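You operate a simulated robot arm through the tools that you are given. There is no shell and no other tool. Be economical: measure what you need, move in short steps, check, and stop when the job is done.

The job below is to be done with a simulated two-armed robot. You get a single attempt, and the scene is never put back.

Task
Take the stock carton from the top of the back counter and leave it on the top of the wooden pallet. Then shut the shallow drawer of the far counter. Then shut the door of the far counter. Then fetch the tall green master and stand it on top of the blue and black case. The order counts. Set down upright: tall green master.

The check looks at the end state, three seconds after you hand in, the way a careful person would. Anything else that was tipped, shoved, dropped, spilled or broken makes it a failure.

Robot
Two 7-joint arms with vacuum grippers on one trunk, on a base that drives. Base frame: it is fixed to the floor where the robot stands at the start and does not move with it; the origin is under the middle of the robot, x ahead of it, y to its left, z up. Lengths are in m, angles in degrees, forces in N, time in s.
The left shoulder is at the start at [0.07, 0.174, 1.112], the right one opposite. With the tool pointing down near the work surface each hand reaches from about 0.3 to 0.8 m from the robot's upright axis, wherever it stands, measured 20 degrees to its own side. Places, roughly: blue and black case (10x17x6 cm) [1.7, 0.6, 1]; door of the far counter [1, -1.5, 0.5]; shallow drawer of the far counter [2.5, -0.7, 0.8]; stock carton [0.75, 0, 1]; tall green master [2.25, 0.75, 1]; top of the wooden pallet [2.3, -3, 0.5]. Payload 3.5 kg a hand.
Tool frame (each hand has its own): the origin (TCP) lies in the middle of the cups' lips, and z points out of the cups. The gripper has 2 cups of 0.032 m across, covering 0.032 by 0.08 m (tool x, y); the bellows give 0.01 m. With the vacuum on, a cup seals on a smooth face that it is pressed against (1 to 4 N); it does not hold porous or soft things. The pull reaches 76 N.
Orientation is that of the tool frame in the base frame, as [roll, pitch, yaw] about the fixed x, y, z axes, in that order (R = Rz(yaw) Ry(pitch) Rx(roll)). With the cups facing straight down, the tool's x points along the base's -x, its y along +y and its z along -z.

Tools
- The arms move only by the tool drive_tool. It takes "left_rows", "right_rows" or both (then of equal length, played together; a hand with none holds still); each is a list that holds one entry, the list of rows, each a list of 7 numbers: the shift along the base's x, y, z in m, then the turn, a rotation vector about the base's x, y, z in degrees, then the vacuum: 1 switches it on, 0 off. In form: [[[dx, dy, dz, ax, ay, az, suction], ...]]. A call has 1 to 12 rows; each row shifts and turns the commanded pose from where the row before left it. Each row takes 0.2 s and may step no farther than 0.05 m and 8.6 degrees from the row before; otherwise, or with a gripper value out of range, the whole call is refused. Where a pose cannot be reached the arm comes as near as it can. A force on the tool above 40 N (or 10 N above the force at the start of the call, whichever is more), or a blocked arm, ends the call early, and 0.2 s more pass. The pull builds up within a second once a cup has sealed. Time passes only in rows, and 0.2 s behind the last, so rows that do not move give it time. It gives the time, the measured TCP pose, the force on the tool (base axes) and the pull of the vacuum at its end, in the units of the frame above (readings bear some noise), with the torque about the TCP (base axes, N m) and any sound that the robot's microphone picked up, and new pictures: "pictures" is both (left out), scene, wrist or none (wrist: the cameras of the hands that moved).
- Cameras (640 x 400 px; columns grow to the right, rows downward): "scene" is now at [0.1529, 0.0089, 1.4491]; the picture's right is [0.04, -1.00, 0.00], its down [-0.37, -0.02, -0.93] and it looks along [0.93, 0.04, -0.37] (base axes); focal length 251 px, centre (320, 200). "left" rides on the left gripper at [0.074, -0.019, -0.11] in its tool frame; the picture's right is [0.25, 0.97, 0.00], its down [-0.77, 0.20, -0.60] and it looks along [-0.58, 0.15, 0.80] (tool axes); focal length 218 px, centre (320, 200). "right" rides on the right gripper at [0.074, 0.019, -0.11] in its tool frame; the picture's right is [-0.25, 0.97, 0.00], its down [-0.77, -0.20, -0.60] and it looks along [-0.58, -0.15, 0.80] (tool axes); focal length 218 px, centre (320, 200). There is no depth. A picture from a camera that has moved, and an enlarged one, comes with that camera's place and axes in the base frame and with its lens. The place of the scene camera against the robot may be out by one fixed shift of up to 0.012 m in any direction.
- slide_trunk(by): slides the trunk up (or, below 0, down) by that many m; the arms and the scene camera ride with it, the base frame stays. It gives what a move gives, with no picture.
- drive_base(legs): drives the robot by 1 to 6 legs, each [ahead, turn to the left] in m and degrees, along the robot's own axes; the way and the turn of a leg run together, so that a leg with both is an arc; at most 1.5 m and 180 degrees a leg. The arms and the cameras ride along, it lands a little off, and it stops where it bumps. It gives what a move gives, and a new picture of the scene camera.
- aim_head(pan, tilt): turns the head with the scene camera to pan (to the left, within 86 degrees either way) and tilt (down, from -29 to 69), counted from straight ahead of the robot. It gives what a move gives, and a new picture of the scene camera.
- enlarge(camera, box): a new picture of the part [left, top, right, bottom] of that camera's present view, enlarged. It takes no simulated time.
- sign_off(): hands the job in; it is judged then, once.

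Work in short steps. Places have to be worked out from the pictures, the camera data and where the tool is seen: move nearer, look again, correct. Check each grasp and each placing, and mend what went wrong. You have 165 turns and 260 pictures in all, those below and enlarged ones among them. Switch the vacuum off and draw the arms clear of the work before you hand the job in, unless the task says otherwise; then end with one line.

The tools are called after ">>>" as a command line: name --argument value ..., lists and objects as JSON in quotes. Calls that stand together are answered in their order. drive_tool: Moves the arms, as the interface text tells. Its arguments: {"type":"object","properties":{"left_rows":{"type":"array"},"right_rows":{"type":"array"},"pictures":{"type":"string","enum":["both","scene","wrist","none"]}},"required":[]} The other tools are called the same way: slide_trunk (by) slides the trunk up or down; drive_base (legs) drives the base; aim_head (pan, tilt) turns the head that bears the scene camera; enlarge (camera, box) takes an enlarged picture of a part of a camera's view; sign_off () hands the job in.

At the start:

```text
time_s: 0.0
left_ee_pos: [0.5664, 0.2851, 1.3024]
left_orientation: [-180.0, 0.0, -179.9]
left_contact_force: [-0.4, -0.2, -0.4]
left_torque: [-0.03, 0.01, -0.02]
left_pull: 0.0
right_ee_pos: [0.4209, -0.1814, 1.2677]
right_orientation: [-180.0, 0.0, -179.9]
right_contact_force: [-0.7, 0.2, -0.3]
right_torque: [-0.04, -0.01, 0.0]
right_pull: 0.1
trunk travel left (down, up): [-0.608, 0.232]
robot x, y, heading: [0.0012, -0.0006, -0.3]
head pan, tilt: [2.6, 21.5]
```

scene: 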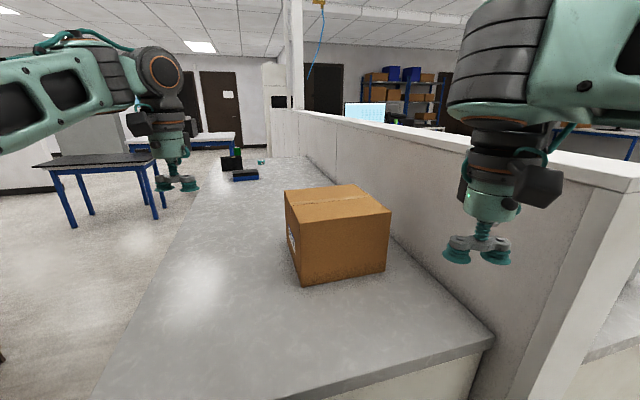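
right: 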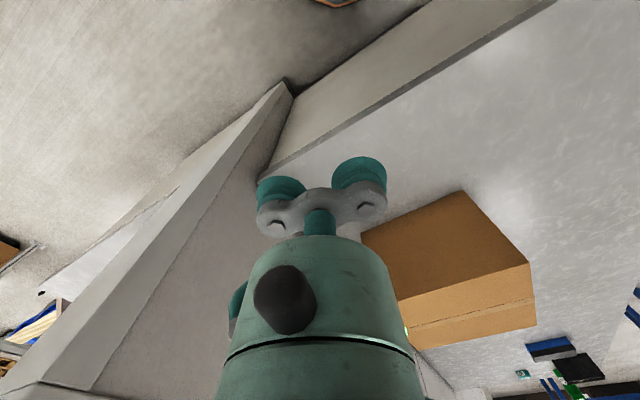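
left: 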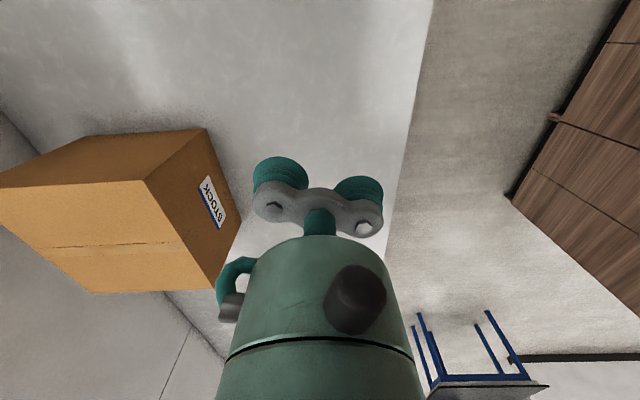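

The carton sits on the counter ahead and a partition stands to the right. I'll look around to the right and left before moving.

>>> aim_head --pan -50 --tilt 20

>>> aim_head --pan 50 --tilt 20

```text
time_s: 1.2
left_ee_pos: [0.5674, 0.2856, 1.303]
left_orientation: [-179.9, 0.0, 180.0]
left_contact_force: [0.8, 0.6, -0.7]
left_torque: [-0.02, -0.03, -0.01]
left_pull: 0.2
right_ee_pos: [0.4221, -0.1807, 1.2691]
right_orientation: [179.9, 0.0, 180.0]
right_contact_force: [-0.1, -0.6, 0.4]
right_torque: [-0.01, -0.03, 0.03]
right_pull: 0.1
trunk travel left (down, up): [-0.608, 0.232]
robot x, y, heading: [0.0023, 0.0024, 0.1]
head pan, tilt: [-50.0, 20.0]
camera scene: at [0.12, -0.0665, 1.4515], right [-0.77, -0.64, 0.0], down [-0.22, 0.26, -0.94], along [0.6, -0.72, -0.34], focal length 251 px, centre (320, 200)
```

scene: 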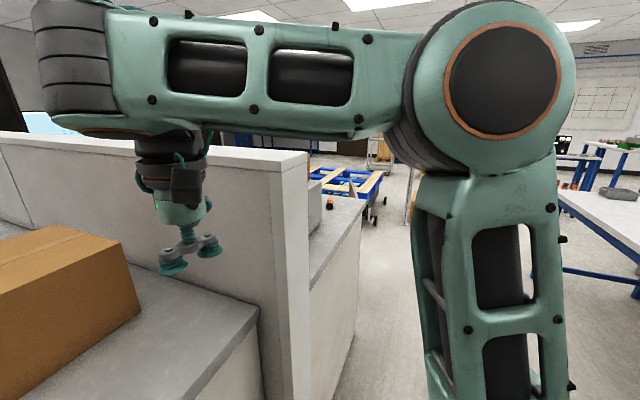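

```text
time_s: 3.0
left_ee_pos: [0.5679, 0.2854, 1.302]
left_orientation: [179.9, 0.1, -180.0]
left_contact_force: [-0.2, 0.6, 1.4]
left_torque: [-0.03, 0.0, 0.01]
left_pull: 0.1
right_ee_pos: [0.4212, -0.1804, 1.2691]
right_orientation: [-179.9, 0.0, 180.0]
right_contact_force: [0.3, -1.0, 0.1]
right_torque: [0.0, -0.01, -0.01]
right_pull: 0.1
trunk travel left (down, up): [-0.608, 0.232]
robot x, y, heading: [0.0006, 0.0023, -0.1]
head pan, tilt: [50.0, 20.0]
camera scene: at [0.12, 0.076, 1.4515], right [0.77, -0.64, 0.0], down [-0.22, -0.26, -0.94], along [0.6, 0.72, -0.34], focal length 251 px, centre (320, 200)
```

scene: 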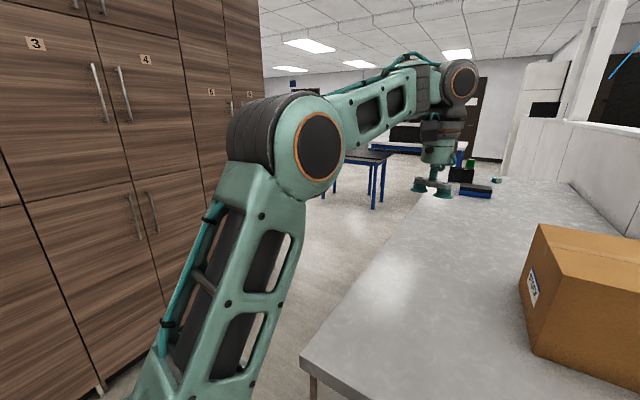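

The counters run about 20-28° off my x axis, with the blue cart and pallet beyond the partition's end. I'll look straight down ahead to see the clearance between base and counter.

>>> aim_head --pan 0 --tilt 60

>>> aim_head --pan -80 --tilt 20

```text
time_s: 4.2
left_ee_pos: [0.5673, 0.287, 1.302]
left_orientation: [-180.0, 0.0, 180.0]
left_contact_force: [0.3, 0.6, -0.3]
left_torque: [0.01, -0.02, 0.01]
left_pull: 0.0
right_ee_pos: [0.4219, -0.1812, 1.269]
right_orientation: [179.9, 0.0, -179.9]
right_contact_force: [-0.4, 0.3, 0.3]
right_torque: [-0.01, 0.01, 0.0]
right_pull: 0.1
trunk travel left (down, up): [-0.608, 0.232]
robot x, y, heading: [-0.0006, 0.0018, 0.2]
head pan, tilt: [0.0, 60.0]
camera scene: at [0.1268, 0.0048, 1.3934], right [0.0, -1.0, 0.0], down [-0.87, 0.0, -0.5], along [0.5, 0.0, -0.87], focal length 251 px, centre (320, 200)
```

scene: 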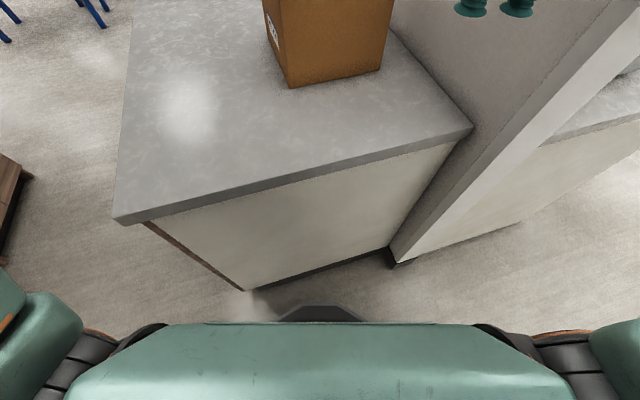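

```text
time_s: 5.7
left_ee_pos: [0.5678, 0.2844, 1.3019]
left_orientation: [179.9, 0.1, 180.0]
left_contact_force: [0.1, -0.1, 0.0]
left_torque: [0.01, -0.03, -0.01]
left_pull: 0.0
right_ee_pos: [0.4217, -0.1817, 1.2681]
right_orientation: [180.0, 0.0, 180.0]
right_contact_force: [-0.3, 0.2, -0.6]
right_torque: [-0.02, 0.02, 0.02]
right_pull: 0.0
trunk travel left (down, up): [-0.608, 0.232]
robot x, y, heading: [0.0015, -0.001, -0.2]
head pan, tilt: [-80.0, 20.0]
camera scene: at [0.0764, -0.087, 1.4515], right [-0.98, -0.17, 0.0], down [-0.06, 0.34, -0.94], along [0.16, -0.93, -0.34], focal length 251 px, centre (320, 200)
```

scene: 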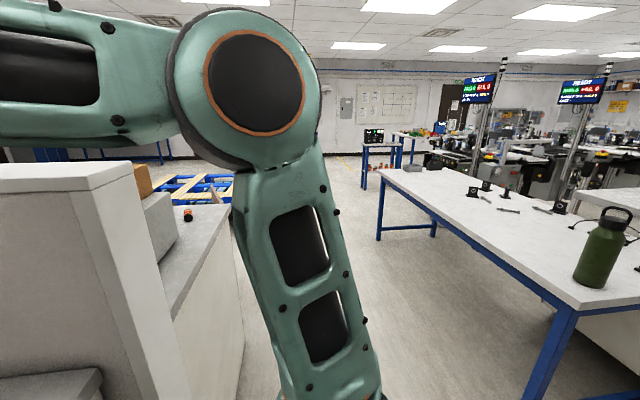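

I estimate the counter's near edge at x≈0.46 with its axis about 18° to the left, and the carton top at z≈1.13-1.16. I'll turn to align with it, edge ahead slightly, and raise the trunk for clearance.

>>> slide_trunk --by 0.12

>>> drive_base --legs '[[0, 18]]'

>>> aim_head --pan 0 --tilt 45

```text
time_s: 7.2
left_ee_pos: [0.5679, 0.2846, 1.4209]
left_orientation: [-179.9, 0.0, -179.9]
left_contact_force: [-0.4, -0.5, 0.7]
left_torque: [-0.03, 0.03, 0.01]
left_pull: 0.0
right_ee_pos: [0.4217, -0.1821, 1.3888]
right_orientation: [-179.9, 0.0, -180.0]
right_contact_force: [0.2, 0.1, -0.5]
right_torque: [0.01, 0.0, -0.02]
right_pull: 0.1
trunk travel left (down, up): [-0.728, 0.112]
robot x, y, heading: [-0.0022, -0.0009, 0.2]
head pan, tilt: [-80.0, 20.0]
```

```text
time_s: 8.6
left_ee_pos: [0.4519, 0.4453, 1.4221]
left_orientation: [179.9, 0.0, -162.1]
left_contact_force: [0.4, 0.4, 1.1]
left_torque: [0.01, 0.02, 0.04]
left_pull: 0.2
right_ee_pos: [0.4565, -0.0437, 1.3877]
right_orientation: [179.8, -0.1, -161.9]
right_contact_force: [0.3, 0.8, -0.5]
right_torque: [0.02, 0.0, -0.01]
right_pull: 0.0
trunk travel left (down, up): [-0.728, 0.112]
robot x, y, heading: [-0.0013, -0.002, 17.9]
head pan, tilt: [-80.0, 20.0]
camera scene: at [0.1019, -0.0633, 1.5714], right [-0.88, -0.47, 0.0], down [-0.16, 0.3, -0.94], along [0.44, -0.83, -0.34], focal length 251 px, centre (320, 200)
```

scene: 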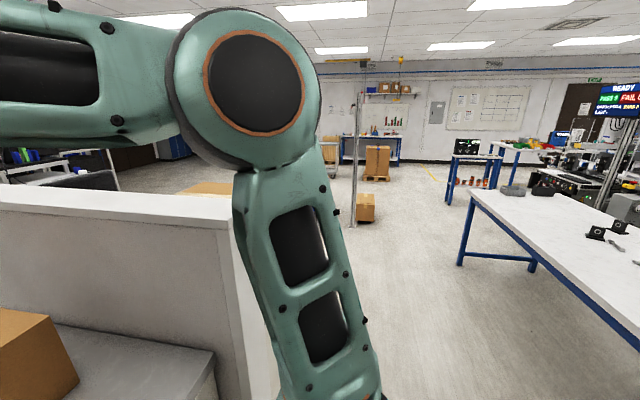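

```text
time_s: 10.1
left_ee_pos: [0.4516, 0.4451, 1.4222]
left_orientation: [179.9, -0.1, -162.1]
left_contact_force: [-0.4, 0.2, -0.3]
left_torque: [0.02, 0.03, -0.02]
left_pull: 0.0
right_ee_pos: [0.457, -0.0419, 1.3891]
right_orientation: [180.0, 0.0, -162.0]
right_contact_force: [-0.3, 0.0, 0.7]
right_torque: [-0.05, 0.0, 0.01]
right_pull: 0.0
trunk travel left (down, up): [-0.728, 0.112]
robot x, y, heading: [-0.0018, 0.0018, 18.1]
head pan, tilt: [0.0, 45.0]
camera scene: at [0.1351, 0.0453, 1.5329], right [0.31, -0.95, 0.0], down [-0.67, -0.22, -0.71], along [0.67, 0.22, -0.71], focal length 251 px, centre (320, 200)
```

scene: 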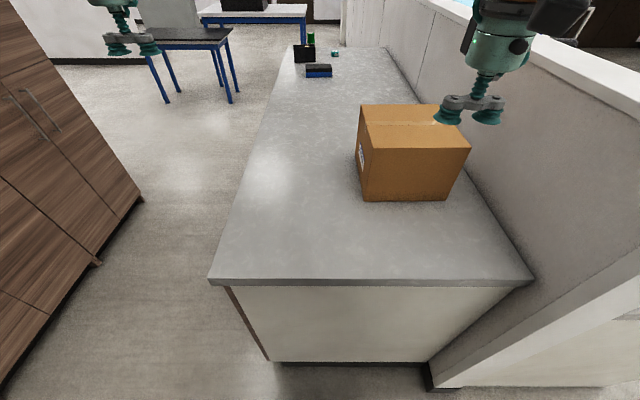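

Carton estimated about 0.3 m square, top at z≈1.11, centre ≈0.925 ahead and 0.28 right of my axis. I'll edge ahead 0.12 m (counter edge ≈0.46 ahead) and move the right hand over the carton.

>>> drive_base --legs '[[0.12, 0]]'

>>> drive_tool --right_rows '[[[0.036, 0.002, 0, 0, 0, 0, 0], [0.036, 0.002, 0, 0, 0, 0, 0], [0.036, 0.002, 0, 0, 0, 0, 0], [0.036, 0.002, 0, 0, 0, 0, 0], [0.036, 0.002, 0, 0, 0, 0, 0], [0.036, 0.002, 0, 0, 0, 0, 0], [0.036, 0.002, 0, 0, 0, 0, 0], [0.036, 0.002, 0, 0, 0, 0, 0], [0.036, 0.002, 0, 0, 0, 0, 0]]]'

```text
time_s: 11.3
left_ee_pos: [0.5639, 0.4835, 1.4228]
left_orientation: [180.0, 0.0, -162.0]
left_contact_force: [-0.6, 0.4, -0.2]
left_torque: [0.01, 0.01, -0.01]
left_pull: 0.1
right_ee_pos: [0.5699, -0.0047, 1.3897]
right_orientation: [179.9, 0.2, -161.9]
right_contact_force: [-0.7, -0.6, -0.4]
right_torque: [0.03, -0.02, -0.02]
right_pull: 0.0
trunk travel left (down, up): [-0.728, 0.112]
robot x, y, heading: [0.1128, 0.0349, 18.0]
head pan, tilt: [0.0, 45.0]
camera scene: at [0.2483, 0.0822, 1.5331], right [0.31, -0.95, 0.0], down [-0.67, -0.22, -0.71], along [0.67, 0.22, -0.71], focal length 251 px, centre (320, 200)
```

scene: 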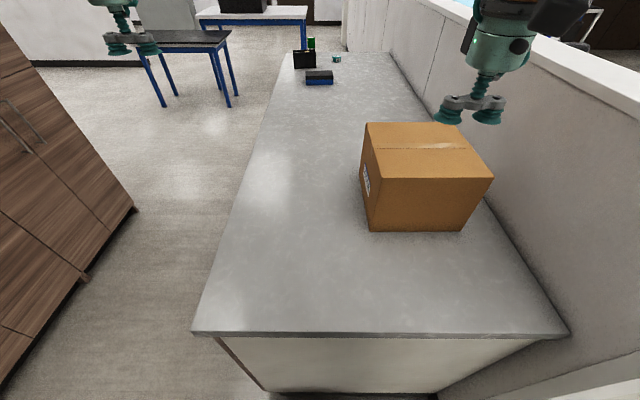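

```text
time_s: 12.8
left_ee_pos: [0.5683, 0.4843, 1.4204]
left_orientation: [179.9, -0.2, -161.9]
left_contact_force: [0.5, 0.4, 0.0]
left_torque: [0.0, 0.0, 0.02]
left_pull: 0.1
right_ee_pos: [0.7979, 0.0081, 1.3877]
right_orientation: [-179.6, 1.0, -161.3]
right_contact_force: [18.8, 10.3, -38.4]
right_torque: [-1.4, -0.56, -0.82]
right_pull: 0.1
trunk travel left (down, up): [-0.728, 0.112]
robot x, y, heading: [0.1165, 0.0346, 18.0]
head pan, tilt: [0.0, 45.0]
stopped in row 7 (right hand): the force on the tool passed its limit at 176 N (the readings are from after the stop); the commanded pose is now the measured one
camera scene: at [0.2536, 0.0828, 1.5325], right [0.31, -0.95, 0.0], down [-0.67, -0.22, -0.71], along [0.67, 0.22, -0.71], focal length 251 px, centre (320, 200)
camera right: at [0.7205, 0.0029, 1.4955], right [-0.07, 1.0, 0.0], down [0.78, 0.06, 0.62], along [0.62, 0.04, -0.79], focal length 218 px, centre (320, 200)
```

scene: 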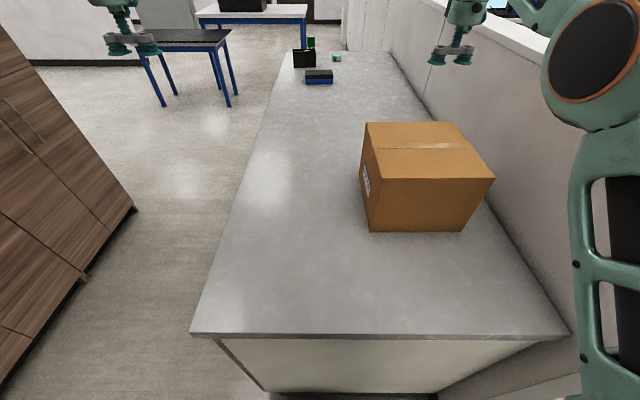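
right: 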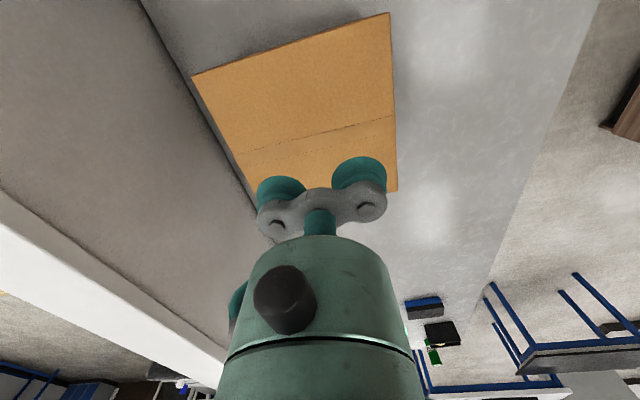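

The right forearm ran into the partition top. From both views I now triangulate the carton top at z≈1.16, centre (0.87, 0.00), size ≈0.26. I'll withdraw the right arm and use the left hand instead, from a right-turned heading.

>>> drive_tool --right_rows '[[[-0.036, -0.002, 0.01, 0, 0, 0, 0], [-0.036, -0.002, 0.01, 0, 0, 0, 0], [-0.036, -0.002, 0.01, 0, 0, 0, 0], [-0.036, -0.002, 0, 0, 0, 0, 0], [-0.036, -0.002, 0, 0, 0, 0, 0], [-0.036, -0.002, 0, 0, 0, 0, 0], [-0.036, -0.002, 0, 0, 0, 0, 0]]]' --pictures "scene"

```text
time_s: 14.4
left_ee_pos: [0.5665, 0.4808, 1.4244]
left_orientation: [179.8, 0.1, -161.9]
left_contact_force: [-0.2, -0.3, 0.4]
left_torque: [0.05, -0.02, 0.02]
left_pull: 0.1
right_ee_pos: [0.5658, 0.0015, 1.3987]
right_orientation: [-179.9, 0.9, -161.3]
right_contact_force: [-1.1, -0.5, -0.6]
right_torque: [0.03, -0.05, 0.0]
right_pull: 0.1
right hand out of reach, approached as far as the arm can: row 6, 7
trunk travel left (down, up): [-0.728, 0.112]
robot x, y, heading: [0.1151, 0.0357, 18.0]
head pan, tilt: [0.0, 45.0]
camera scene: at [0.2499, 0.0783, 1.533], right [0.31, -0.95, 0.0], down [-0.67, -0.22, -0.71], along [0.67, 0.22, -0.71], focal length 251 px, centre (320, 200)
```

scene: 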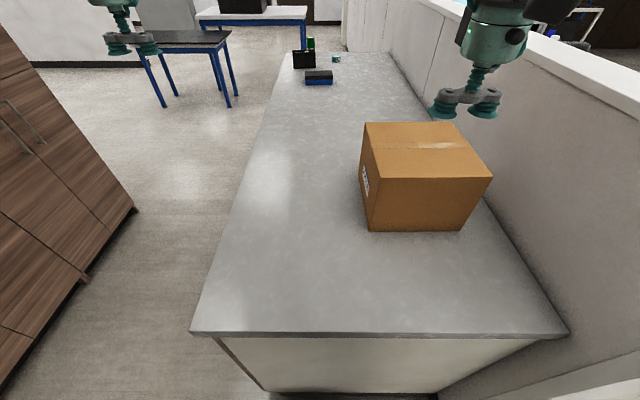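

I'll back off 0.1 m so the base clears the counter, turn right 39°, and come forward 0.1 m so the left hand has the carton in its reach sector.

>>> drive_base --legs '[[-0.1, 0], [0, -39], [0.1, 0]]'

>>> aim_head --pan 15 --tilt 40

```text
time_s: 18.1
left_ee_pos: [0.7408, 0.0369, 1.4249]
left_orientation: [180.0, 0.4, 159.2]
left_contact_force: [0.0, 0.5, 0.5]
left_torque: [0.03, -0.01, 0.01]
left_pull: 0.0
right_ee_pos: [0.4393, -0.3339, 1.4004]
right_orientation: [-179.7, 1.0, 160.0]
right_contact_force: [-0.1, 0.4, 0.1]
right_torque: [-0.03, -0.04, -0.04]
right_pull: 0.1
trunk travel left (down, up): [-0.728, 0.112]
robot x, y, heading: [0.1148, -0.0293, -20.9]
head pan, tilt: [0.0, 45.0]
camera scene: at [0.2405, -0.0695, 1.5335], right [-0.36, -0.93, 0.0], down [-0.66, 0.25, -0.71], along [0.66, -0.25, -0.7], focal length 251 px, centre (320, 200)
```

scene: 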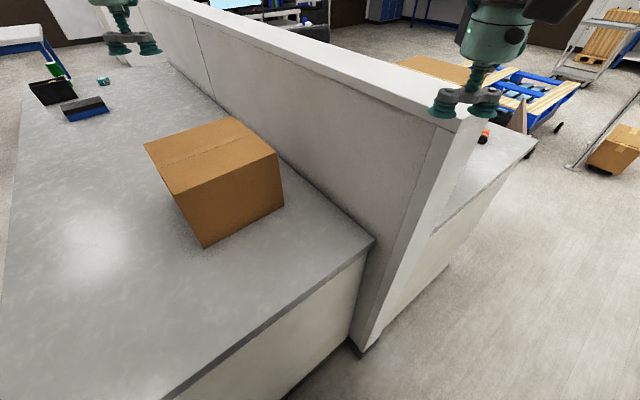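

```text
time_s: 18.9
left_ee_pos: [0.7481, 0.0356, 1.4217]
left_orientation: [-179.9, -0.1, 159.1]
left_contact_force: [0.9, -0.6, -0.2]
left_torque: [0.0, 0.01, 0.01]
left_pull: 0.1
right_ee_pos: [0.4463, -0.3379, 1.3983]
right_orientation: [-179.8, 0.7, 160.0]
right_contact_force: [0.1, -0.7, 0.9]
right_torque: [0.01, 0.0, 0.01]
right_pull: 0.0
trunk travel left (down, up): [-0.728, 0.112]
robot x, y, heading: [0.1122, -0.0263, -20.4]
head pan, tilt: [15.0, 40.0]
camera scene: at [0.2572, -0.0516, 1.5398], right [-0.1, -0.99, 0.0], down [-0.64, 0.07, -0.76], along [0.76, -0.08, -0.64], focal length 251 px, centre (320, 200)
```

scene: 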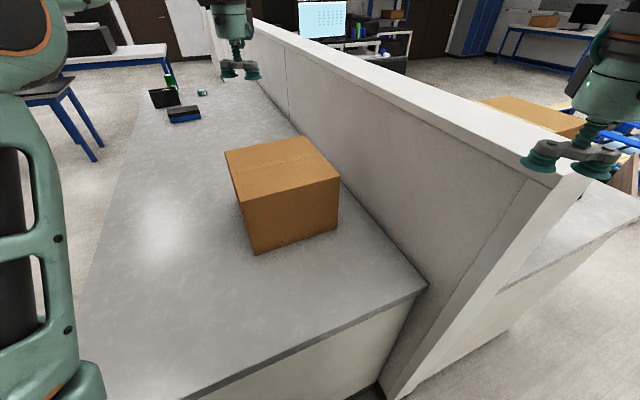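

The left hand is near the carton at (0.745, 0.036). I'll move it over the estimated centre, descend part way, and look.

>>> drive_tool --left_rows '[[[0.03, -0.009, 0, 0, 0, 0, 0], [0.03, -0.009, 0, 0, 0, 0, 0], [0.03, -0.009, 0, 0, 0, 0, 0], [0.03, -0.009, 0, 0, 0, 0, 0], [0, 0, -0.04, 0, 0, 0, 0], [0, 0, -0.04, 0, 0, 0, 0], [0, 0, -0.04, 0, 0, 0, 0], [0, 0, -0.04, 0, 0, 0, 0]]]'

```text
time_s: 19.5
left_ee_pos: [0.8084, 0.0152, 1.4209]
left_orientation: [-179.7, 1.2, 160.5]
left_contact_force: [10.9, -34.7, -35.5]
left_torque: [3.79, -1.7, 2.74]
left_pull: 0.1
left hand out of reach, approached as far as the arm can: row 3
right_ee_pos: [0.4487, -0.3388, 1.397]
right_orientation: [-179.7, 0.6, 159.9]
right_contact_force: [0.0, -0.2, 0.0]
right_torque: [0.01, 0.03, -0.04]
right_pull: 0.0
trunk travel left (down, up): [-0.728, 0.112]
robot x, y, heading: [0.1144, -0.0286, -20.8]
head pan, tilt: [15.0, 40.0]
stopped in row 3 (left hand): the force on the tool passed its limit at 249 N (the readings are from after the stop); the commanded pose is now the measured one
camera scene: at [0.2595, -0.0525, 1.5396], right [-0.1, -0.99, 0.0], down [-0.64, 0.07, -0.76], along [0.76, -0.08, -0.65], focal length 251 px, centre (320, 200)
camera left: at [0.7299, 0.0226, 1.5293], right [0.08, 1.0, -0.01], down [0.78, -0.06, 0.62], along [0.62, -0.06, -0.79], focal length 218 px, centre (320, 200)
```

scene: 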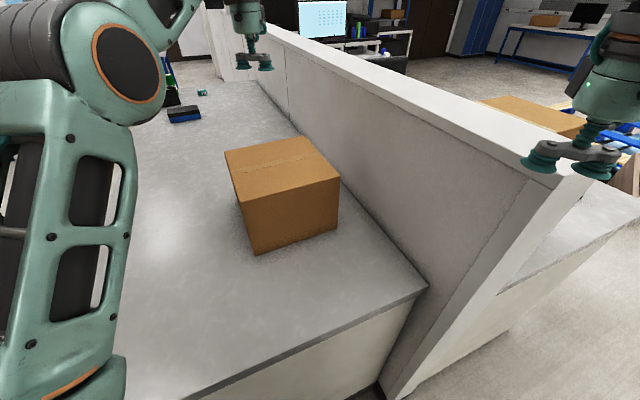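
left: 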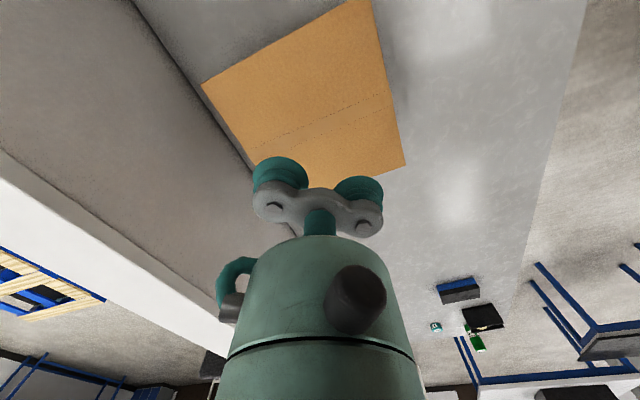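

Both arms stopped at about the same high spot, near the reach limit for a high hand. I'll pull back slightly and descend, watching the force.

>>> drive_tool --left_rows '[[[-0.01, 0.003, 0, 0, 0, 0, 0], [-0.01, 0.003, -0.02, 0, 0, 0, 0], [0, 0, -0.03, 0, 0, 0, 0], [0, 0, -0.03, 0, 0, 0, 0]]]'

```text
time_s: 20.5
left_ee_pos: [0.7842, 0.0232, 1.3424]
left_orientation: [-179.8, 1.1, 160.2]
left_contact_force: [-0.1, -0.3, -0.3]
left_torque: [0.03, 0.0, 0.02]
left_pull: 0.0
right_ee_pos: [0.4433, -0.3361, 1.3977]
right_orientation: [-179.7, 1.0, 159.9]
right_contact_force: [0.0, -0.5, 0.0]
right_torque: [0.03, 0.03, 0.0]
right_pull: 0.1
trunk travel left (down, up): [-0.728, 0.112]
robot x, y, heading: [0.1117, -0.0292, -20.9]
head pan, tilt: [15.0, 40.0]
camera scene: at [0.2552, -0.0508, 1.5401], right [-0.1, -0.99, 0.0], down [-0.64, 0.07, -0.77], along [0.76, -0.08, -0.64], focal length 251 px, centre (320, 200)
camera left: at [0.7057, 0.0314, 1.4506], right [0.09, 1.0, -0.01], down [0.78, -0.06, 0.62], along [0.62, -0.06, -0.79], focal length 218 px, centre (320, 200)
```

scene: 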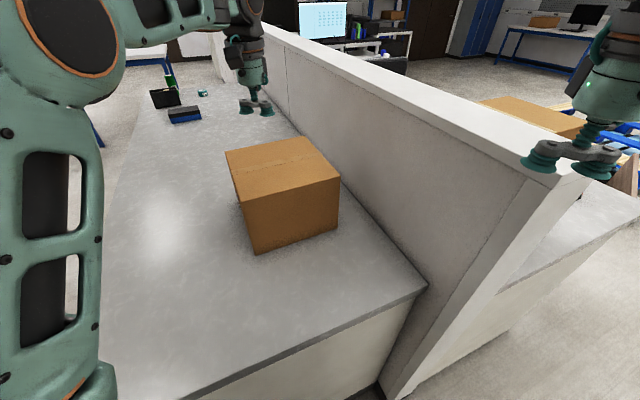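
left: 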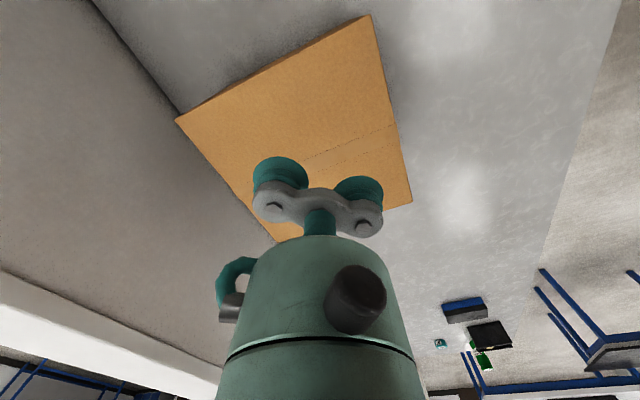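

Force-free now. The carton's corners give a centre of (0.864, -0.002) for a top at 1.16. I'll move over it and descend to about 1.20.

>>> drive_tool --left_rows '[[[0.02, -0.006, -0.03, 0, 0, 0, 0], [0.02, -0.006, -0.03, 0, 0, 0, 0], [0.02, -0.006, -0.03, 0, 0, 0, 0], [0.02, -0.006, -0.03, 0, 0, 0, 0], [0, 0, -0.02, 0, 0, 0, 0]]]'

```text
time_s: 21.7
left_ee_pos: [0.8642, -0.0015, 1.2029]
left_orientation: [-179.8, 1.1, 160.4]
left_contact_force: [-0.5, -0.9, 0.0]
left_torque: [0.01, 0.02, 0.0]
left_pull: 0.1
right_ee_pos: [0.4438, -0.3358, 1.3983]
right_orientation: [-179.6, 0.9, 159.8]
right_contact_force: [0.0, 0.1, 0.9]
right_torque: [0.01, 0.0, -0.01]
right_pull: 0.2
trunk travel left (down, up): [-0.728, 0.112]
robot x, y, heading: [0.1104, -0.0263, -20.9]
head pan, tilt: [15.0, 40.0]
camera scene: at [0.2548, -0.0505, 1.5401], right [-0.1, -0.99, 0.0], down [-0.64, 0.07, -0.77], along [0.76, -0.08, -0.64], focal length 251 px, centre (320, 200)
camera left: at [0.7848, 0.0061, 1.3104], right [0.09, 1.0, -0.01], down [0.78, -0.06, 0.62], along [0.62, -0.06, -0.79], focal length 218 px, centre (320, 200)
```

scene: 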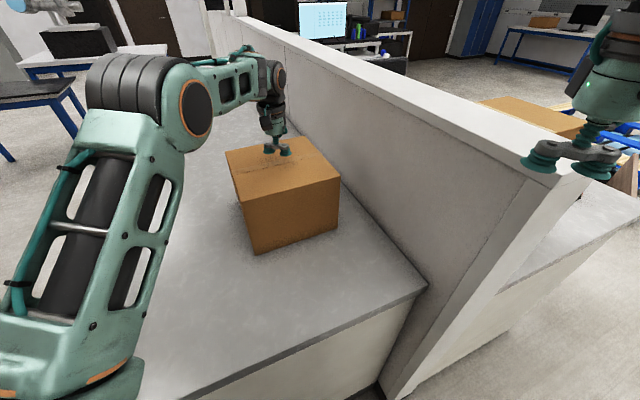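
left: 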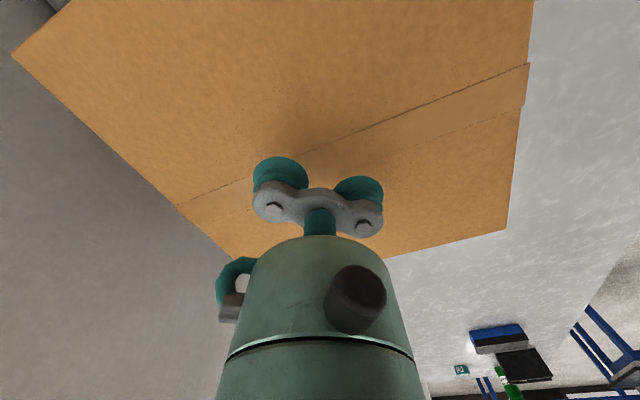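

Centred over the carton with the tool about 4 cm above. I'll descend with vacuum on in small steps.

>>> drive_tool --left_rows '[[[0, 0, -0.012, 0, 0, 0, 1], [0, 0, -0.012, 0, 0, 0, 1], [0, 0, -0.008, 0, 0, 0, 1], [0, 0, -0.006, 0, 0, 0, 1], [0, 0, 0, 0, 0, 0, 1]]]' --pictures "wrist"

```text
time_s: 22.9
left_ee_pos: [0.864, -0.0002, 1.1687]
left_orientation: [-179.8, 1.7, 160.4]
left_contact_force: [18.6, 2.4, 36.6]
left_torque: [0.35, 0.46, -1.07]
left_pull: 75.8
right_ee_pos: [0.4425, -0.335, 1.3989]
right_orientation: [-179.8, 0.9, 159.9]
right_contact_force: [-0.2, -0.4, 0.1]
right_torque: [0.0, 0.02, -0.02]
right_pull: 0.0
trunk travel left (down, up): [-0.728, 0.112]
robot x, y, heading: [0.1156, -0.0267, -20.7]
head pan, tilt: [15.0, 40.0]
camera left: at [0.7842, 0.0071, 1.2768], right [0.09, 1.0, -0.01], down [0.78, -0.06, 0.63], along [0.62, -0.06, -0.78], focal length 218 px, centre (320, 200)
```

left: 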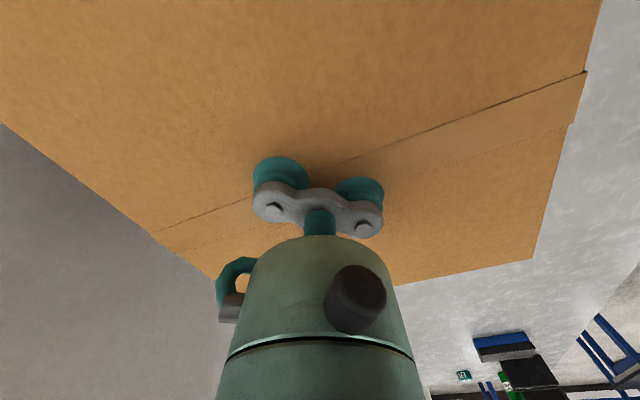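

Sealed with full pull; carton top ≈1.17. Lift slowly.

>>> drive_tool --left_rows '[[[0, 0, 0.01, 0, 0, 0, 1], [0, 0, 0.015, 0, 0, 0, 1], [0, 0, 0.02, 0, 0, 0, 1], [0, 0, 0.02, 0, 0, 0, 1], [0, 0, 0.02, 0, 0, 0, 1]]]' --pictures "scene"

```text
time_s: 24.1
left_ee_pos: [0.8657, -0.0012, 1.2495]
left_orientation: [-179.7, 1.0, 160.3]
left_contact_force: [-0.1, 0.1, -13.3]
left_torque: [0.03, 0.02, 0.01]
left_pull: 75.4
right_ee_pos: [0.4447, -0.3372, 1.3983]
right_orientation: [-179.7, 0.9, 159.9]
right_contact_force: [-0.5, -1.0, 0.5]
right_torque: [0.01, -0.03, -0.04]
right_pull: 0.2
trunk travel left (down, up): [-0.728, 0.112]
robot x, y, heading: [0.1144, -0.0329, -21.0]
head pan, tilt: [15.0, 40.0]
camera scene: at [0.2568, -0.0506, 1.5399], right [-0.1, -0.99, 0.0], down [-0.64, 0.07, -0.77], along [0.76, -0.08, -0.64], focal length 251 px, centre (320, 200)
```

scene: 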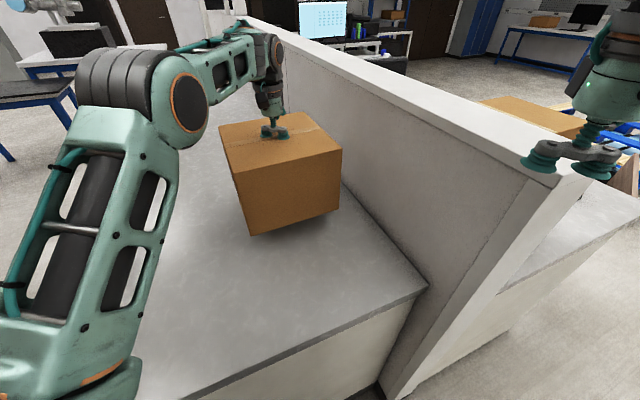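

Carton lifted (~1.35 kg). I'll draw it in toward the robot and away from the partition before backing off.

>>> drive_tool --left_rows '[[[-0.03, 0.014, 0.01, 0, 0, 0, 1], [-0.03, 0.014, 0.01, 0, 0, 0, 1], [-0.03, 0.014, 0.01, 0, 0, 0, 1], [-0.03, 0.014, 0, 0, 0, 0, 1], [-0.03, 0.014, 0, 0, 0, 0, 1], [-0.03, 0.014, 0, 0, 0, 0, 1], [-0.03, 0.014, 0, 0, 0, 0, 1]]]' --pictures "scene"

>>> aim_head --pan -85 --tilt 25

```text
time_s: 25.7
left_ee_pos: [0.654, 0.0976, 1.2812]
left_orientation: [-179.7, 1.2, 160.3]
left_contact_force: [-1.7, -0.8, -13.7]
left_torque: [0.0, 0.04, 0.01]
left_pull: 75.9
right_ee_pos: [0.4448, -0.3375, 1.3973]
right_orientation: [-179.7, 0.9, 159.9]
right_contact_force: [-0.7, -0.9, -0.5]
right_torque: [-0.02, -0.02, -0.01]
right_pull: 0.0
trunk travel left (down, up): [-0.728, 0.112]
robot x, y, heading: [0.1117, -0.0296, -20.8]
head pan, tilt: [15.0, 40.0]
camera scene: at [0.2539, -0.0519, 1.5402], right [-0.1, -0.99, 0.0], down [-0.64, 0.07, -0.77], along [0.76, -0.08, -0.64], focal length 251 px, centre (320, 200)
```

scene: 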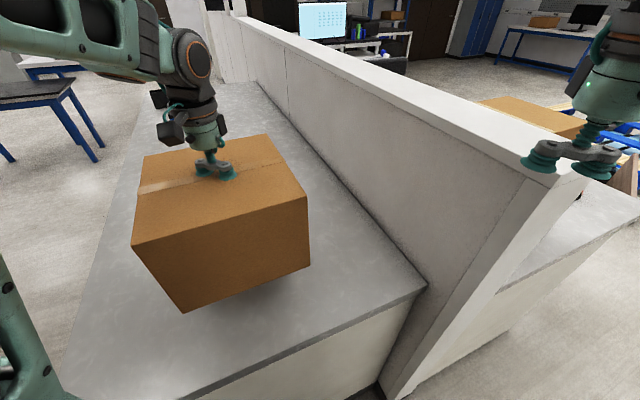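

```text
time_s: 27.5
left_ee_pos: [0.6553, 0.0971, 1.2805]
left_orientation: [-179.8, 1.1, 160.3]
left_contact_force: [-0.6, 0.7, -14.0]
left_torque: [0.01, -0.01, 0.01]
left_pull: 75.7
right_ee_pos: [0.4459, -0.3354, 1.3985]
right_orientation: [-179.6, 0.8, 160.0]
right_contact_force: [-0.5, 0.8, 0.4]
right_torque: [-0.02, -0.02, 0.01]
right_pull: 0.1
trunk travel left (down, up): [-0.728, 0.112]
robot x, y, heading: [0.1113, -0.0272, -20.6]
head pan, tilt: [-85.0, 25.0]
camera scene: at [0.1466, -0.1304, 1.5634], right [-0.96, 0.27, 0.0], down [0.11, 0.41, -0.91], along [-0.25, -0.87, -0.42], focal length 251 px, centre (320, 200)
```

scene: 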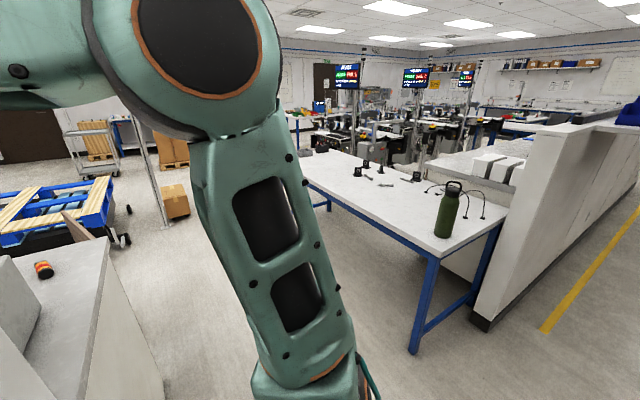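

Free space behind and to the right; table edge is near x≈-0.75 and the far counter's end near (0.8,-1.2). I'll back out 0.45 m first, then turn right to look down the corridor.

>>> drive_base --legs '[[-0.45, 0]]'

>>> aim_head --pan 0 --tilt 25

>>> drive_base --legs '[[0, -51]]'

```text
time_s: 30.2
left_ee_pos: [0.2383, 0.2563, 1.2795]
left_orientation: [-179.8, 1.0, 160.4]
left_contact_force: [0.5, -0.2, -14.3]
left_torque: [0.02, 0.06, 0.0]
left_pull: 75.2
right_ee_pos: [0.0283, -0.1766, 1.3979]
right_orientation: [-179.6, 0.7, 160.1]
right_contact_force: [-0.7, 0.4, 0.3]
right_torque: [-0.01, -0.01, -0.03]
right_pull: 0.0
trunk travel left (down, up): [-0.728, 0.112]
robot x, y, heading: [-0.3016, 0.1316, -20.6]
head pan, tilt: [-85.0, 25.0]
camera scene: at [-0.2696, 0.0276, 1.5633], right [-0.96, 0.27, 0.0], down [0.11, 0.41, -0.91], along [-0.25, -0.87, -0.42], focal length 251 px, centre (320, 200)
```

scene: 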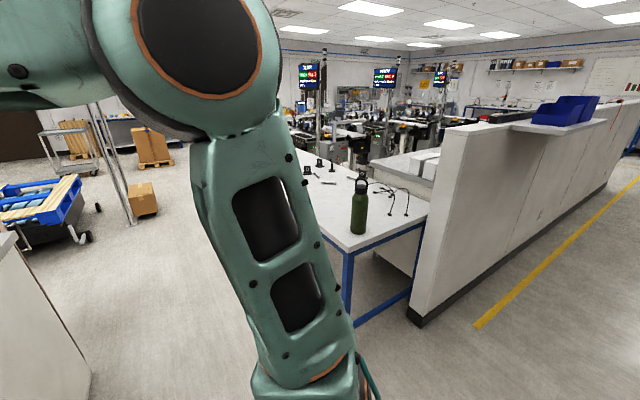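

```text
time_s: 31.8
left_ee_pos: [0.237, 0.2572, 1.2792]
left_orientation: [-179.8, 1.1, 160.4]
left_contact_force: [-0.3, -0.4, -13.3]
left_torque: [0.02, 0.02, 0.01]
left_pull: 75.7
right_ee_pos: [0.0272, -0.1758, 1.3981]
right_orientation: [-179.7, 0.8, 160.2]
right_contact_force: [-0.7, 0.2, -0.8]
right_torque: [-0.02, 0.03, 0.0]
right_pull: 0.0
trunk travel left (down, up): [-0.728, 0.112]
robot x, y, heading: [-0.301, 0.1305, -20.5]
head pan, tilt: [0.0, 25.0]
camera scene: at [-0.1601, 0.0842, 1.5633], right [-0.35, -0.94, 0.0], down [-0.4, 0.15, -0.91], along [0.85, -0.32, -0.42], focal length 251 px, centre (320, 200)
```

scene: 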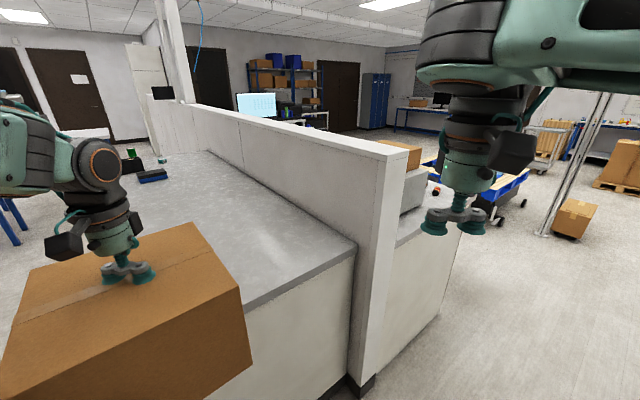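

```text
time_s: 34.5
left_ee_pos: [0.1355, -0.21, 1.2805]
left_orientation: [-179.7, 1.1, 109.5]
left_contact_force: [0.4, 0.2, -13.2]
left_torque: [0.02, 0.02, 0.01]
left_pull: 75.6
right_ee_pos: [-0.3303, -0.3225, 1.3976]
right_orientation: [-179.6, 0.8, 109.2]
right_contact_force: [0.4, 0.6, 0.4]
right_torque: [0.01, 0.02, 0.02]
right_pull: 0.1
trunk travel left (down, up): [-0.728, 0.112]
robot x, y, heading: [-0.3037, 0.131, -71.8]
head pan, tilt: [0.0, 25.0]
camera scene: at [-0.2482, -0.0014, 1.5633], right [-0.95, -0.31, 0.0], down [-0.13, 0.4, -0.91], along [0.28, -0.86, -0.42], focal length 251 px, centre (320, 200)
```

scene: 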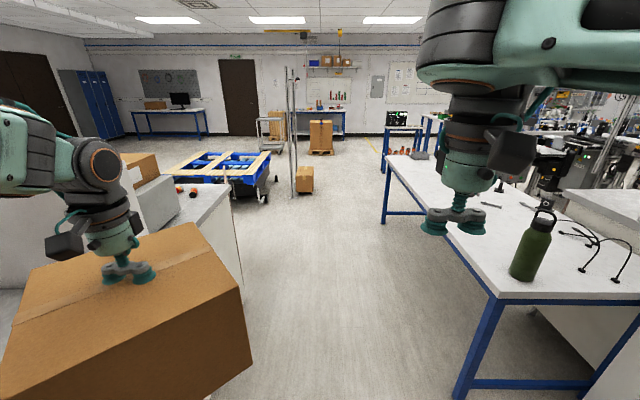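

Corridor ahead is clear (counter ≈0.65 m to my left, table ≈0.77 m to my right). Drive 1.5 + 0.6 m ahead along it.

>>> drive_base --legs '[[1.5, 0], [0.6, 0], [0, 30]]'

```text
time_s: 46.4
left_ee_pos: [0.9169, -1.9362, 1.2804]
left_orientation: [-179.8, 1.0, 140.1]
left_contact_force: [-0.3, 0.5, -14.7]
left_torque: [0.03, -0.01, 0.01]
left_pull: 75.8
right_ee_pos: [0.5713, -2.2697, 1.3969]
right_orientation: [-179.6, 0.7, 139.8]
right_contact_force: [0.5, -0.4, 0.1]
right_torque: [0.01, -0.01, -0.01]
right_pull: 0.1
trunk travel left (down, up): [-0.728, 0.112]
robot x, y, heading: [0.3638, -1.8625, -41.2]
head pan, tilt: [0.0, 25.0]
camera scene: at [0.4841, -1.9571, 1.5632], right [-0.66, -0.75, 0.0], down [-0.32, 0.28, -0.91], along [0.68, -0.59, -0.42], focal length 251 px, centre (320, 200)
```

scene: 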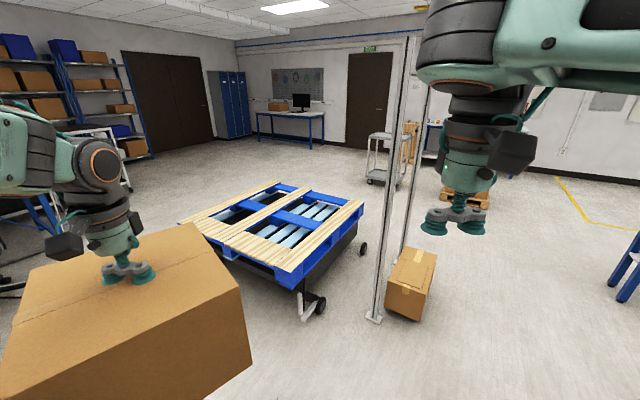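

The pallet deck is visible, corners ≈(1.49,-2.68), (1.85,-3.69), (2.64,-2.29) at z≈0.5. Let me enlarge it to see the boards and gaps.

>>> enlarge --camera "scene" --box '[170, 160, 390, 330]'

```text
2.35 times, centred on (280, 245) of scene
camera zoom: at [0.4841, -1.9571, 1.5632], right [-0.66, -0.75, 0.0], down [-0.32, 0.28, -0.91], along [0.68, -0.59, -0.42], focal length 591 px, centre (414, 94)
```

zoom: 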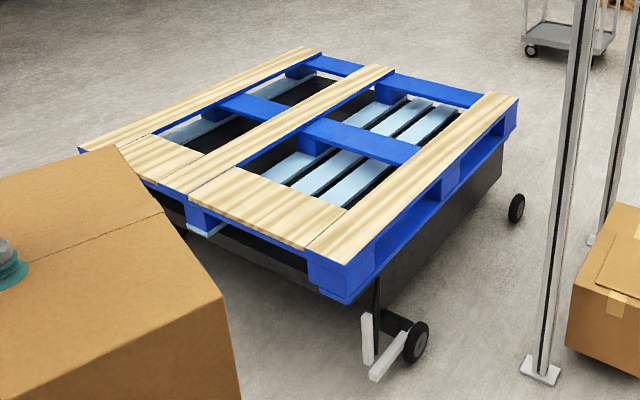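

Best spot is over the mid plank near the pallet's near end, ≈(2.17,-2.57). Before driving, I'll look left at the far counter's front for the open door and drawer.

>>> aim_head --pan 45 --tilt 35

>>> aim_head --pan 80 --tilt 35

```text
time_s: 47.5
left_ee_pos: [0.9172, -1.9356, 1.2794]
left_orientation: [-179.8, 1.0, 140.0]
left_contact_force: [0.3, 0.4, -13.7]
left_torque: [0.03, 0.02, 0.0]
left_pull: 75.3
right_ee_pos: [0.5712, -2.2704, 1.3976]
right_orientation: [-179.6, 0.7, 139.8]
right_contact_force: [0.6, 0.0, 0.2]
right_torque: [0.03, 0.0, -0.01]
right_pull: 0.0
trunk travel left (down, up): [-0.728, 0.112]
robot x, y, heading: [0.3666, -1.8659, -40.8]
head pan, tilt: [45.0, 35.0]
camera scene: at [0.5025, -1.8901, 1.5475], right [0.07, -1.0, 0.0], down [-0.57, -0.04, -0.82], along [0.82, 0.06, -0.57], focal length 251 px, centre (320, 200)
```

scene: 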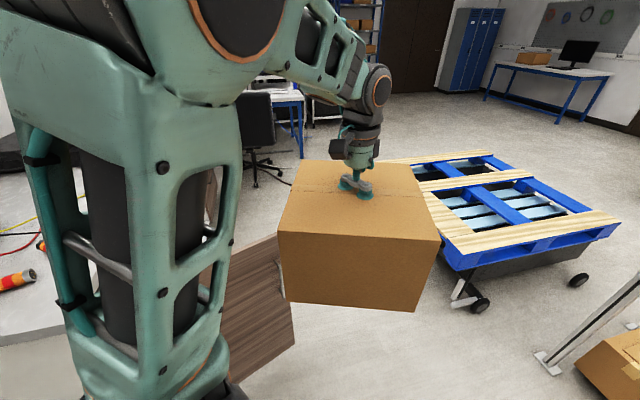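

```text
time_s: 48.5
left_ee_pos: [0.9187, -1.9349, 1.2799]
left_orientation: [-179.8, 1.0, 140.2]
left_contact_force: [0.5, 0.4, -14.0]
left_torque: [0.02, 0.01, 0.03]
left_pull: 75.8
right_ee_pos: [0.571, -2.2693, 1.3984]
right_orientation: [-179.6, 0.8, 139.8]
right_contact_force: [-0.9, 0.0, -0.4]
right_torque: [-0.05, 0.0, 0.02]
right_pull: 0.2
trunk travel left (down, up): [-0.728, 0.112]
robot x, y, heading: [0.3643, -1.8683, -41.1]
head pan, tilt: [80.0, 35.0]
camera scene: at [0.4833, -1.8405, 1.5475], right [0.63, -0.78, 0.0], down [-0.45, -0.36, -0.82], along [0.64, 0.51, -0.57], focal length 251 px, centre (320, 200)
```

scene: 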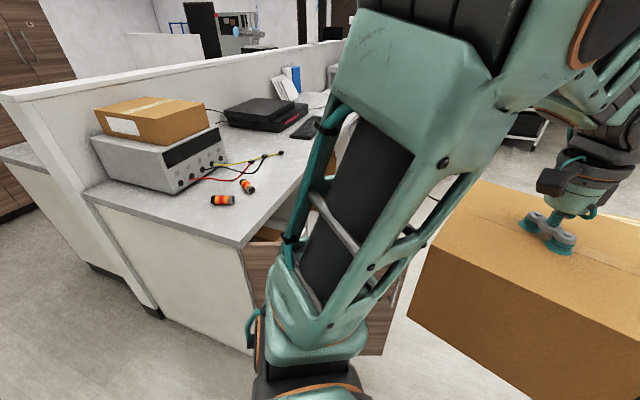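

The door's free edge is near (1.2,-1.69), hinged at the near corner (~(0.82,-1.28)), ~65° open. I'll set the carton at the pallet's near corner region (plank + end board), target ≈(1.73,-2.71), driving a path that clears the door.

>>> drive_base --legs '[[0, 9.4], [0.88, 0], [0, -20]]'

>>> aim_head --pan 10 --tilt 45

```text
time_s: 54.9
left_ee_pos: [1.6431, -2.4964, 1.2799]
left_orientation: [-179.7, 1.1, 129.3]
left_contact_force: [-0.4, 0.4, -13.8]
left_torque: [0.06, 0.0, 0.02]
left_pull: 75.3
right_ee_pos: [1.239, -2.7602, 1.3981]
right_orientation: [-179.6, 0.8, 129.0]
right_contact_force: [1.1, 0.2, 0.5]
right_torque: [0.04, 0.0, -0.01]
right_pull: 0.0
trunk travel left (down, up): [-0.728, 0.112]
robot x, y, heading: [1.1096, -2.3264, -52.0]
head pan, tilt: [80.0, 35.0]
camera scene: at [1.2334, -2.3199, 1.5475], right [0.47, -0.88, 0.0], down [-0.51, -0.27, -0.82], along [0.72, 0.39, -0.57], focal length 251 px, centre (320, 200)
```

scene: 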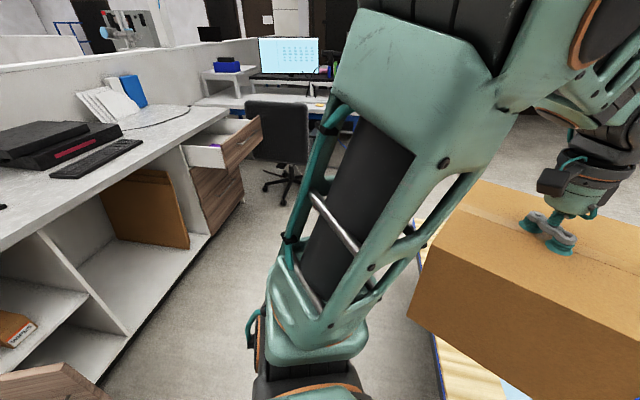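

```text
time_s: 56.3
left_ee_pos: [1.6427, -2.4981, 1.2799]
left_orientation: [-179.7, 1.0, 129.3]
left_contact_force: [-0.6, 0.2, -14.4]
left_torque: [0.0, 0.01, 0.0]
left_pull: 75.9
right_ee_pos: [1.2393, -2.7613, 1.3974]
right_orientation: [-179.6, 0.9, 129.0]
right_contact_force: [-1.0, 0.3, 0.2]
right_torque: [-0.01, -0.01, 0.02]
right_pull: 0.1
trunk travel left (down, up): [-0.728, 0.112]
robot x, y, heading: [1.114, -2.3265, -51.8]
head pan, tilt: [10.0, 45.0]
camera scene: at [1.2155, -2.4172, 1.5327], right [-0.67, -0.75, 0.0], down [-0.53, 0.47, -0.71], along [0.53, -0.47, -0.71], focal length 251 px, centre (320, 200)
```

scene: 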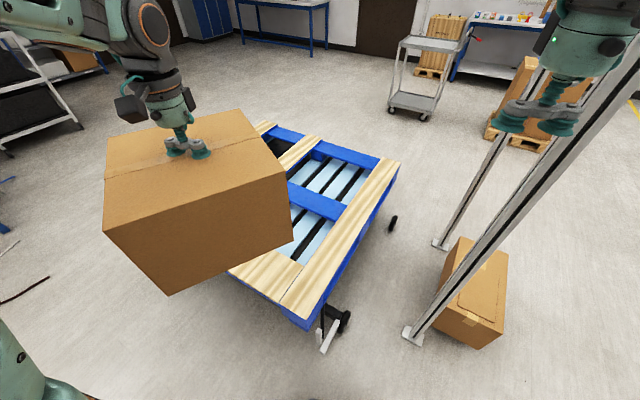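

Pallet near corner refined to (1.56,-2.62), deck z≈0.46, end board depth ≈0.19, plank ≈0.14 wide. I'll move the carton over (1.76,-2.73) and turn it 31° to align with the pallet.

>>> drive_tool --left_rows '[[[0.0146, -0.0288, -0.005, 0, 0, 3.9, 1], [0.0146, -0.0288, -0.005, 0, 0, 3.9, 1], [0.0146, -0.0288, -0.005, 0, 0, 3.9, 1], [0.0146, -0.0288, -0.005, 0, 0, 3.9, 1], [0.0146, -0.0288, -0.005, 0, 0, 3.9, 1], [0.0146, -0.0288, -0.005, 0, 0, 3.9, 1], [0.0146, -0.0288, -0.005, 0, 0, 3.9, 1], [0.0146, -0.0288, -0.005, 0, 0, 3.7, 1]]]' --pictures "scene"

>>> slide_trunk --by -0.4

>>> aim_head --pan 20 --tilt 35

```text
time_s: 58.1
left_ee_pos: [1.761, -2.7308, 1.235]
left_orientation: [-179.9, 0.8, 160.4]
left_contact_force: [0.6, -0.8, -13.6]
left_torque: [0.0, 0.0, 0.0]
left_pull: 75.5
right_ee_pos: [1.242, -2.7643, 1.3963]
right_orientation: [-179.5, 0.5, 129.0]
right_contact_force: [1.1, -0.1, -0.9]
right_torque: [-0.01, 0.02, -0.01]
right_pull: 0.0
trunk travel left (down, up): [-0.728, 0.112]
robot x, y, heading: [1.1099, -2.325, -52.0]
head pan, tilt: [10.0, 45.0]
camera scene: at [1.2183, -2.4209, 1.5323], right [-0.67, -0.75, 0.0], down [-0.53, 0.47, -0.7], along [0.53, -0.47, -0.71], focal length 251 px, centre (320, 200)
```

scene: 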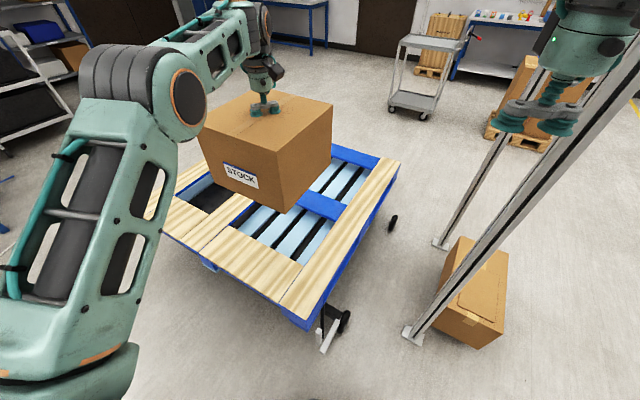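

```text
time_s: 62.0
left_ee_pos: [1.7583, -2.7283, 0.838]
left_orientation: [-179.8, 1.0, 160.3]
left_contact_force: [-0.3, 0.5, -13.2]
left_torque: [0.01, 0.06, 0.02]
left_pull: 75.3
right_ee_pos: [1.2388, -2.7613, 0.9982]
right_orientation: [-179.5, 0.8, 128.9]
right_contact_force: [-0.5, 0.3, -0.1]
right_torque: [0.02, 0.04, 0.02]
right_pull: 0.0
trunk travel left (down, up): [-0.328, 0.512]
robot x, y, heading: [1.1113, -2.3286, -51.9]
head pan, tilt: [10.0, 45.0]
```

```text
time_s: 62.7
left_ee_pos: [1.7586, -2.7279, 0.838]
left_orientation: [-179.9, 1.0, 160.3]
left_contact_force: [0.0, -0.3, -14.3]
left_torque: [0.0, 0.02, -0.01]
left_pull: 75.5
right_ee_pos: [1.2392, -2.7621, 0.9979]
right_orientation: [-179.7, 0.9, 129.0]
right_contact_force: [-0.9, 0.2, 0.2]
right_torque: [0.04, -0.01, -0.01]
right_pull: 0.1
trunk travel left (down, up): [-0.328, 0.512]
robot x, y, heading: [1.1157, -2.3297, -51.6]
head pan, tilt: [20.0, 35.0]
camera scene: at [1.2296, -2.4096, 1.1474], right [-0.53, -0.85, 0.0], down [-0.49, 0.3, -0.82], along [0.7, -0.43, -0.58], focal length 251 px, centre (320, 200)
```

scene: 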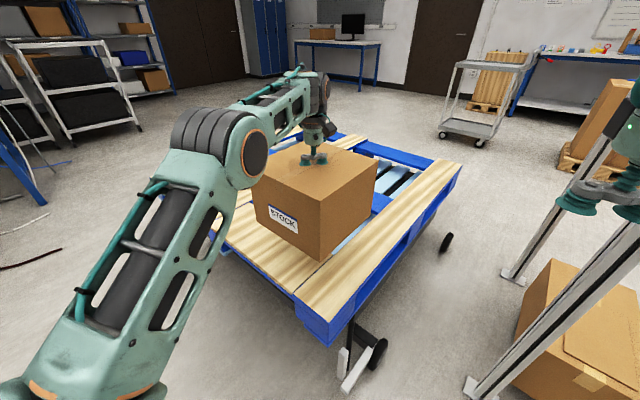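

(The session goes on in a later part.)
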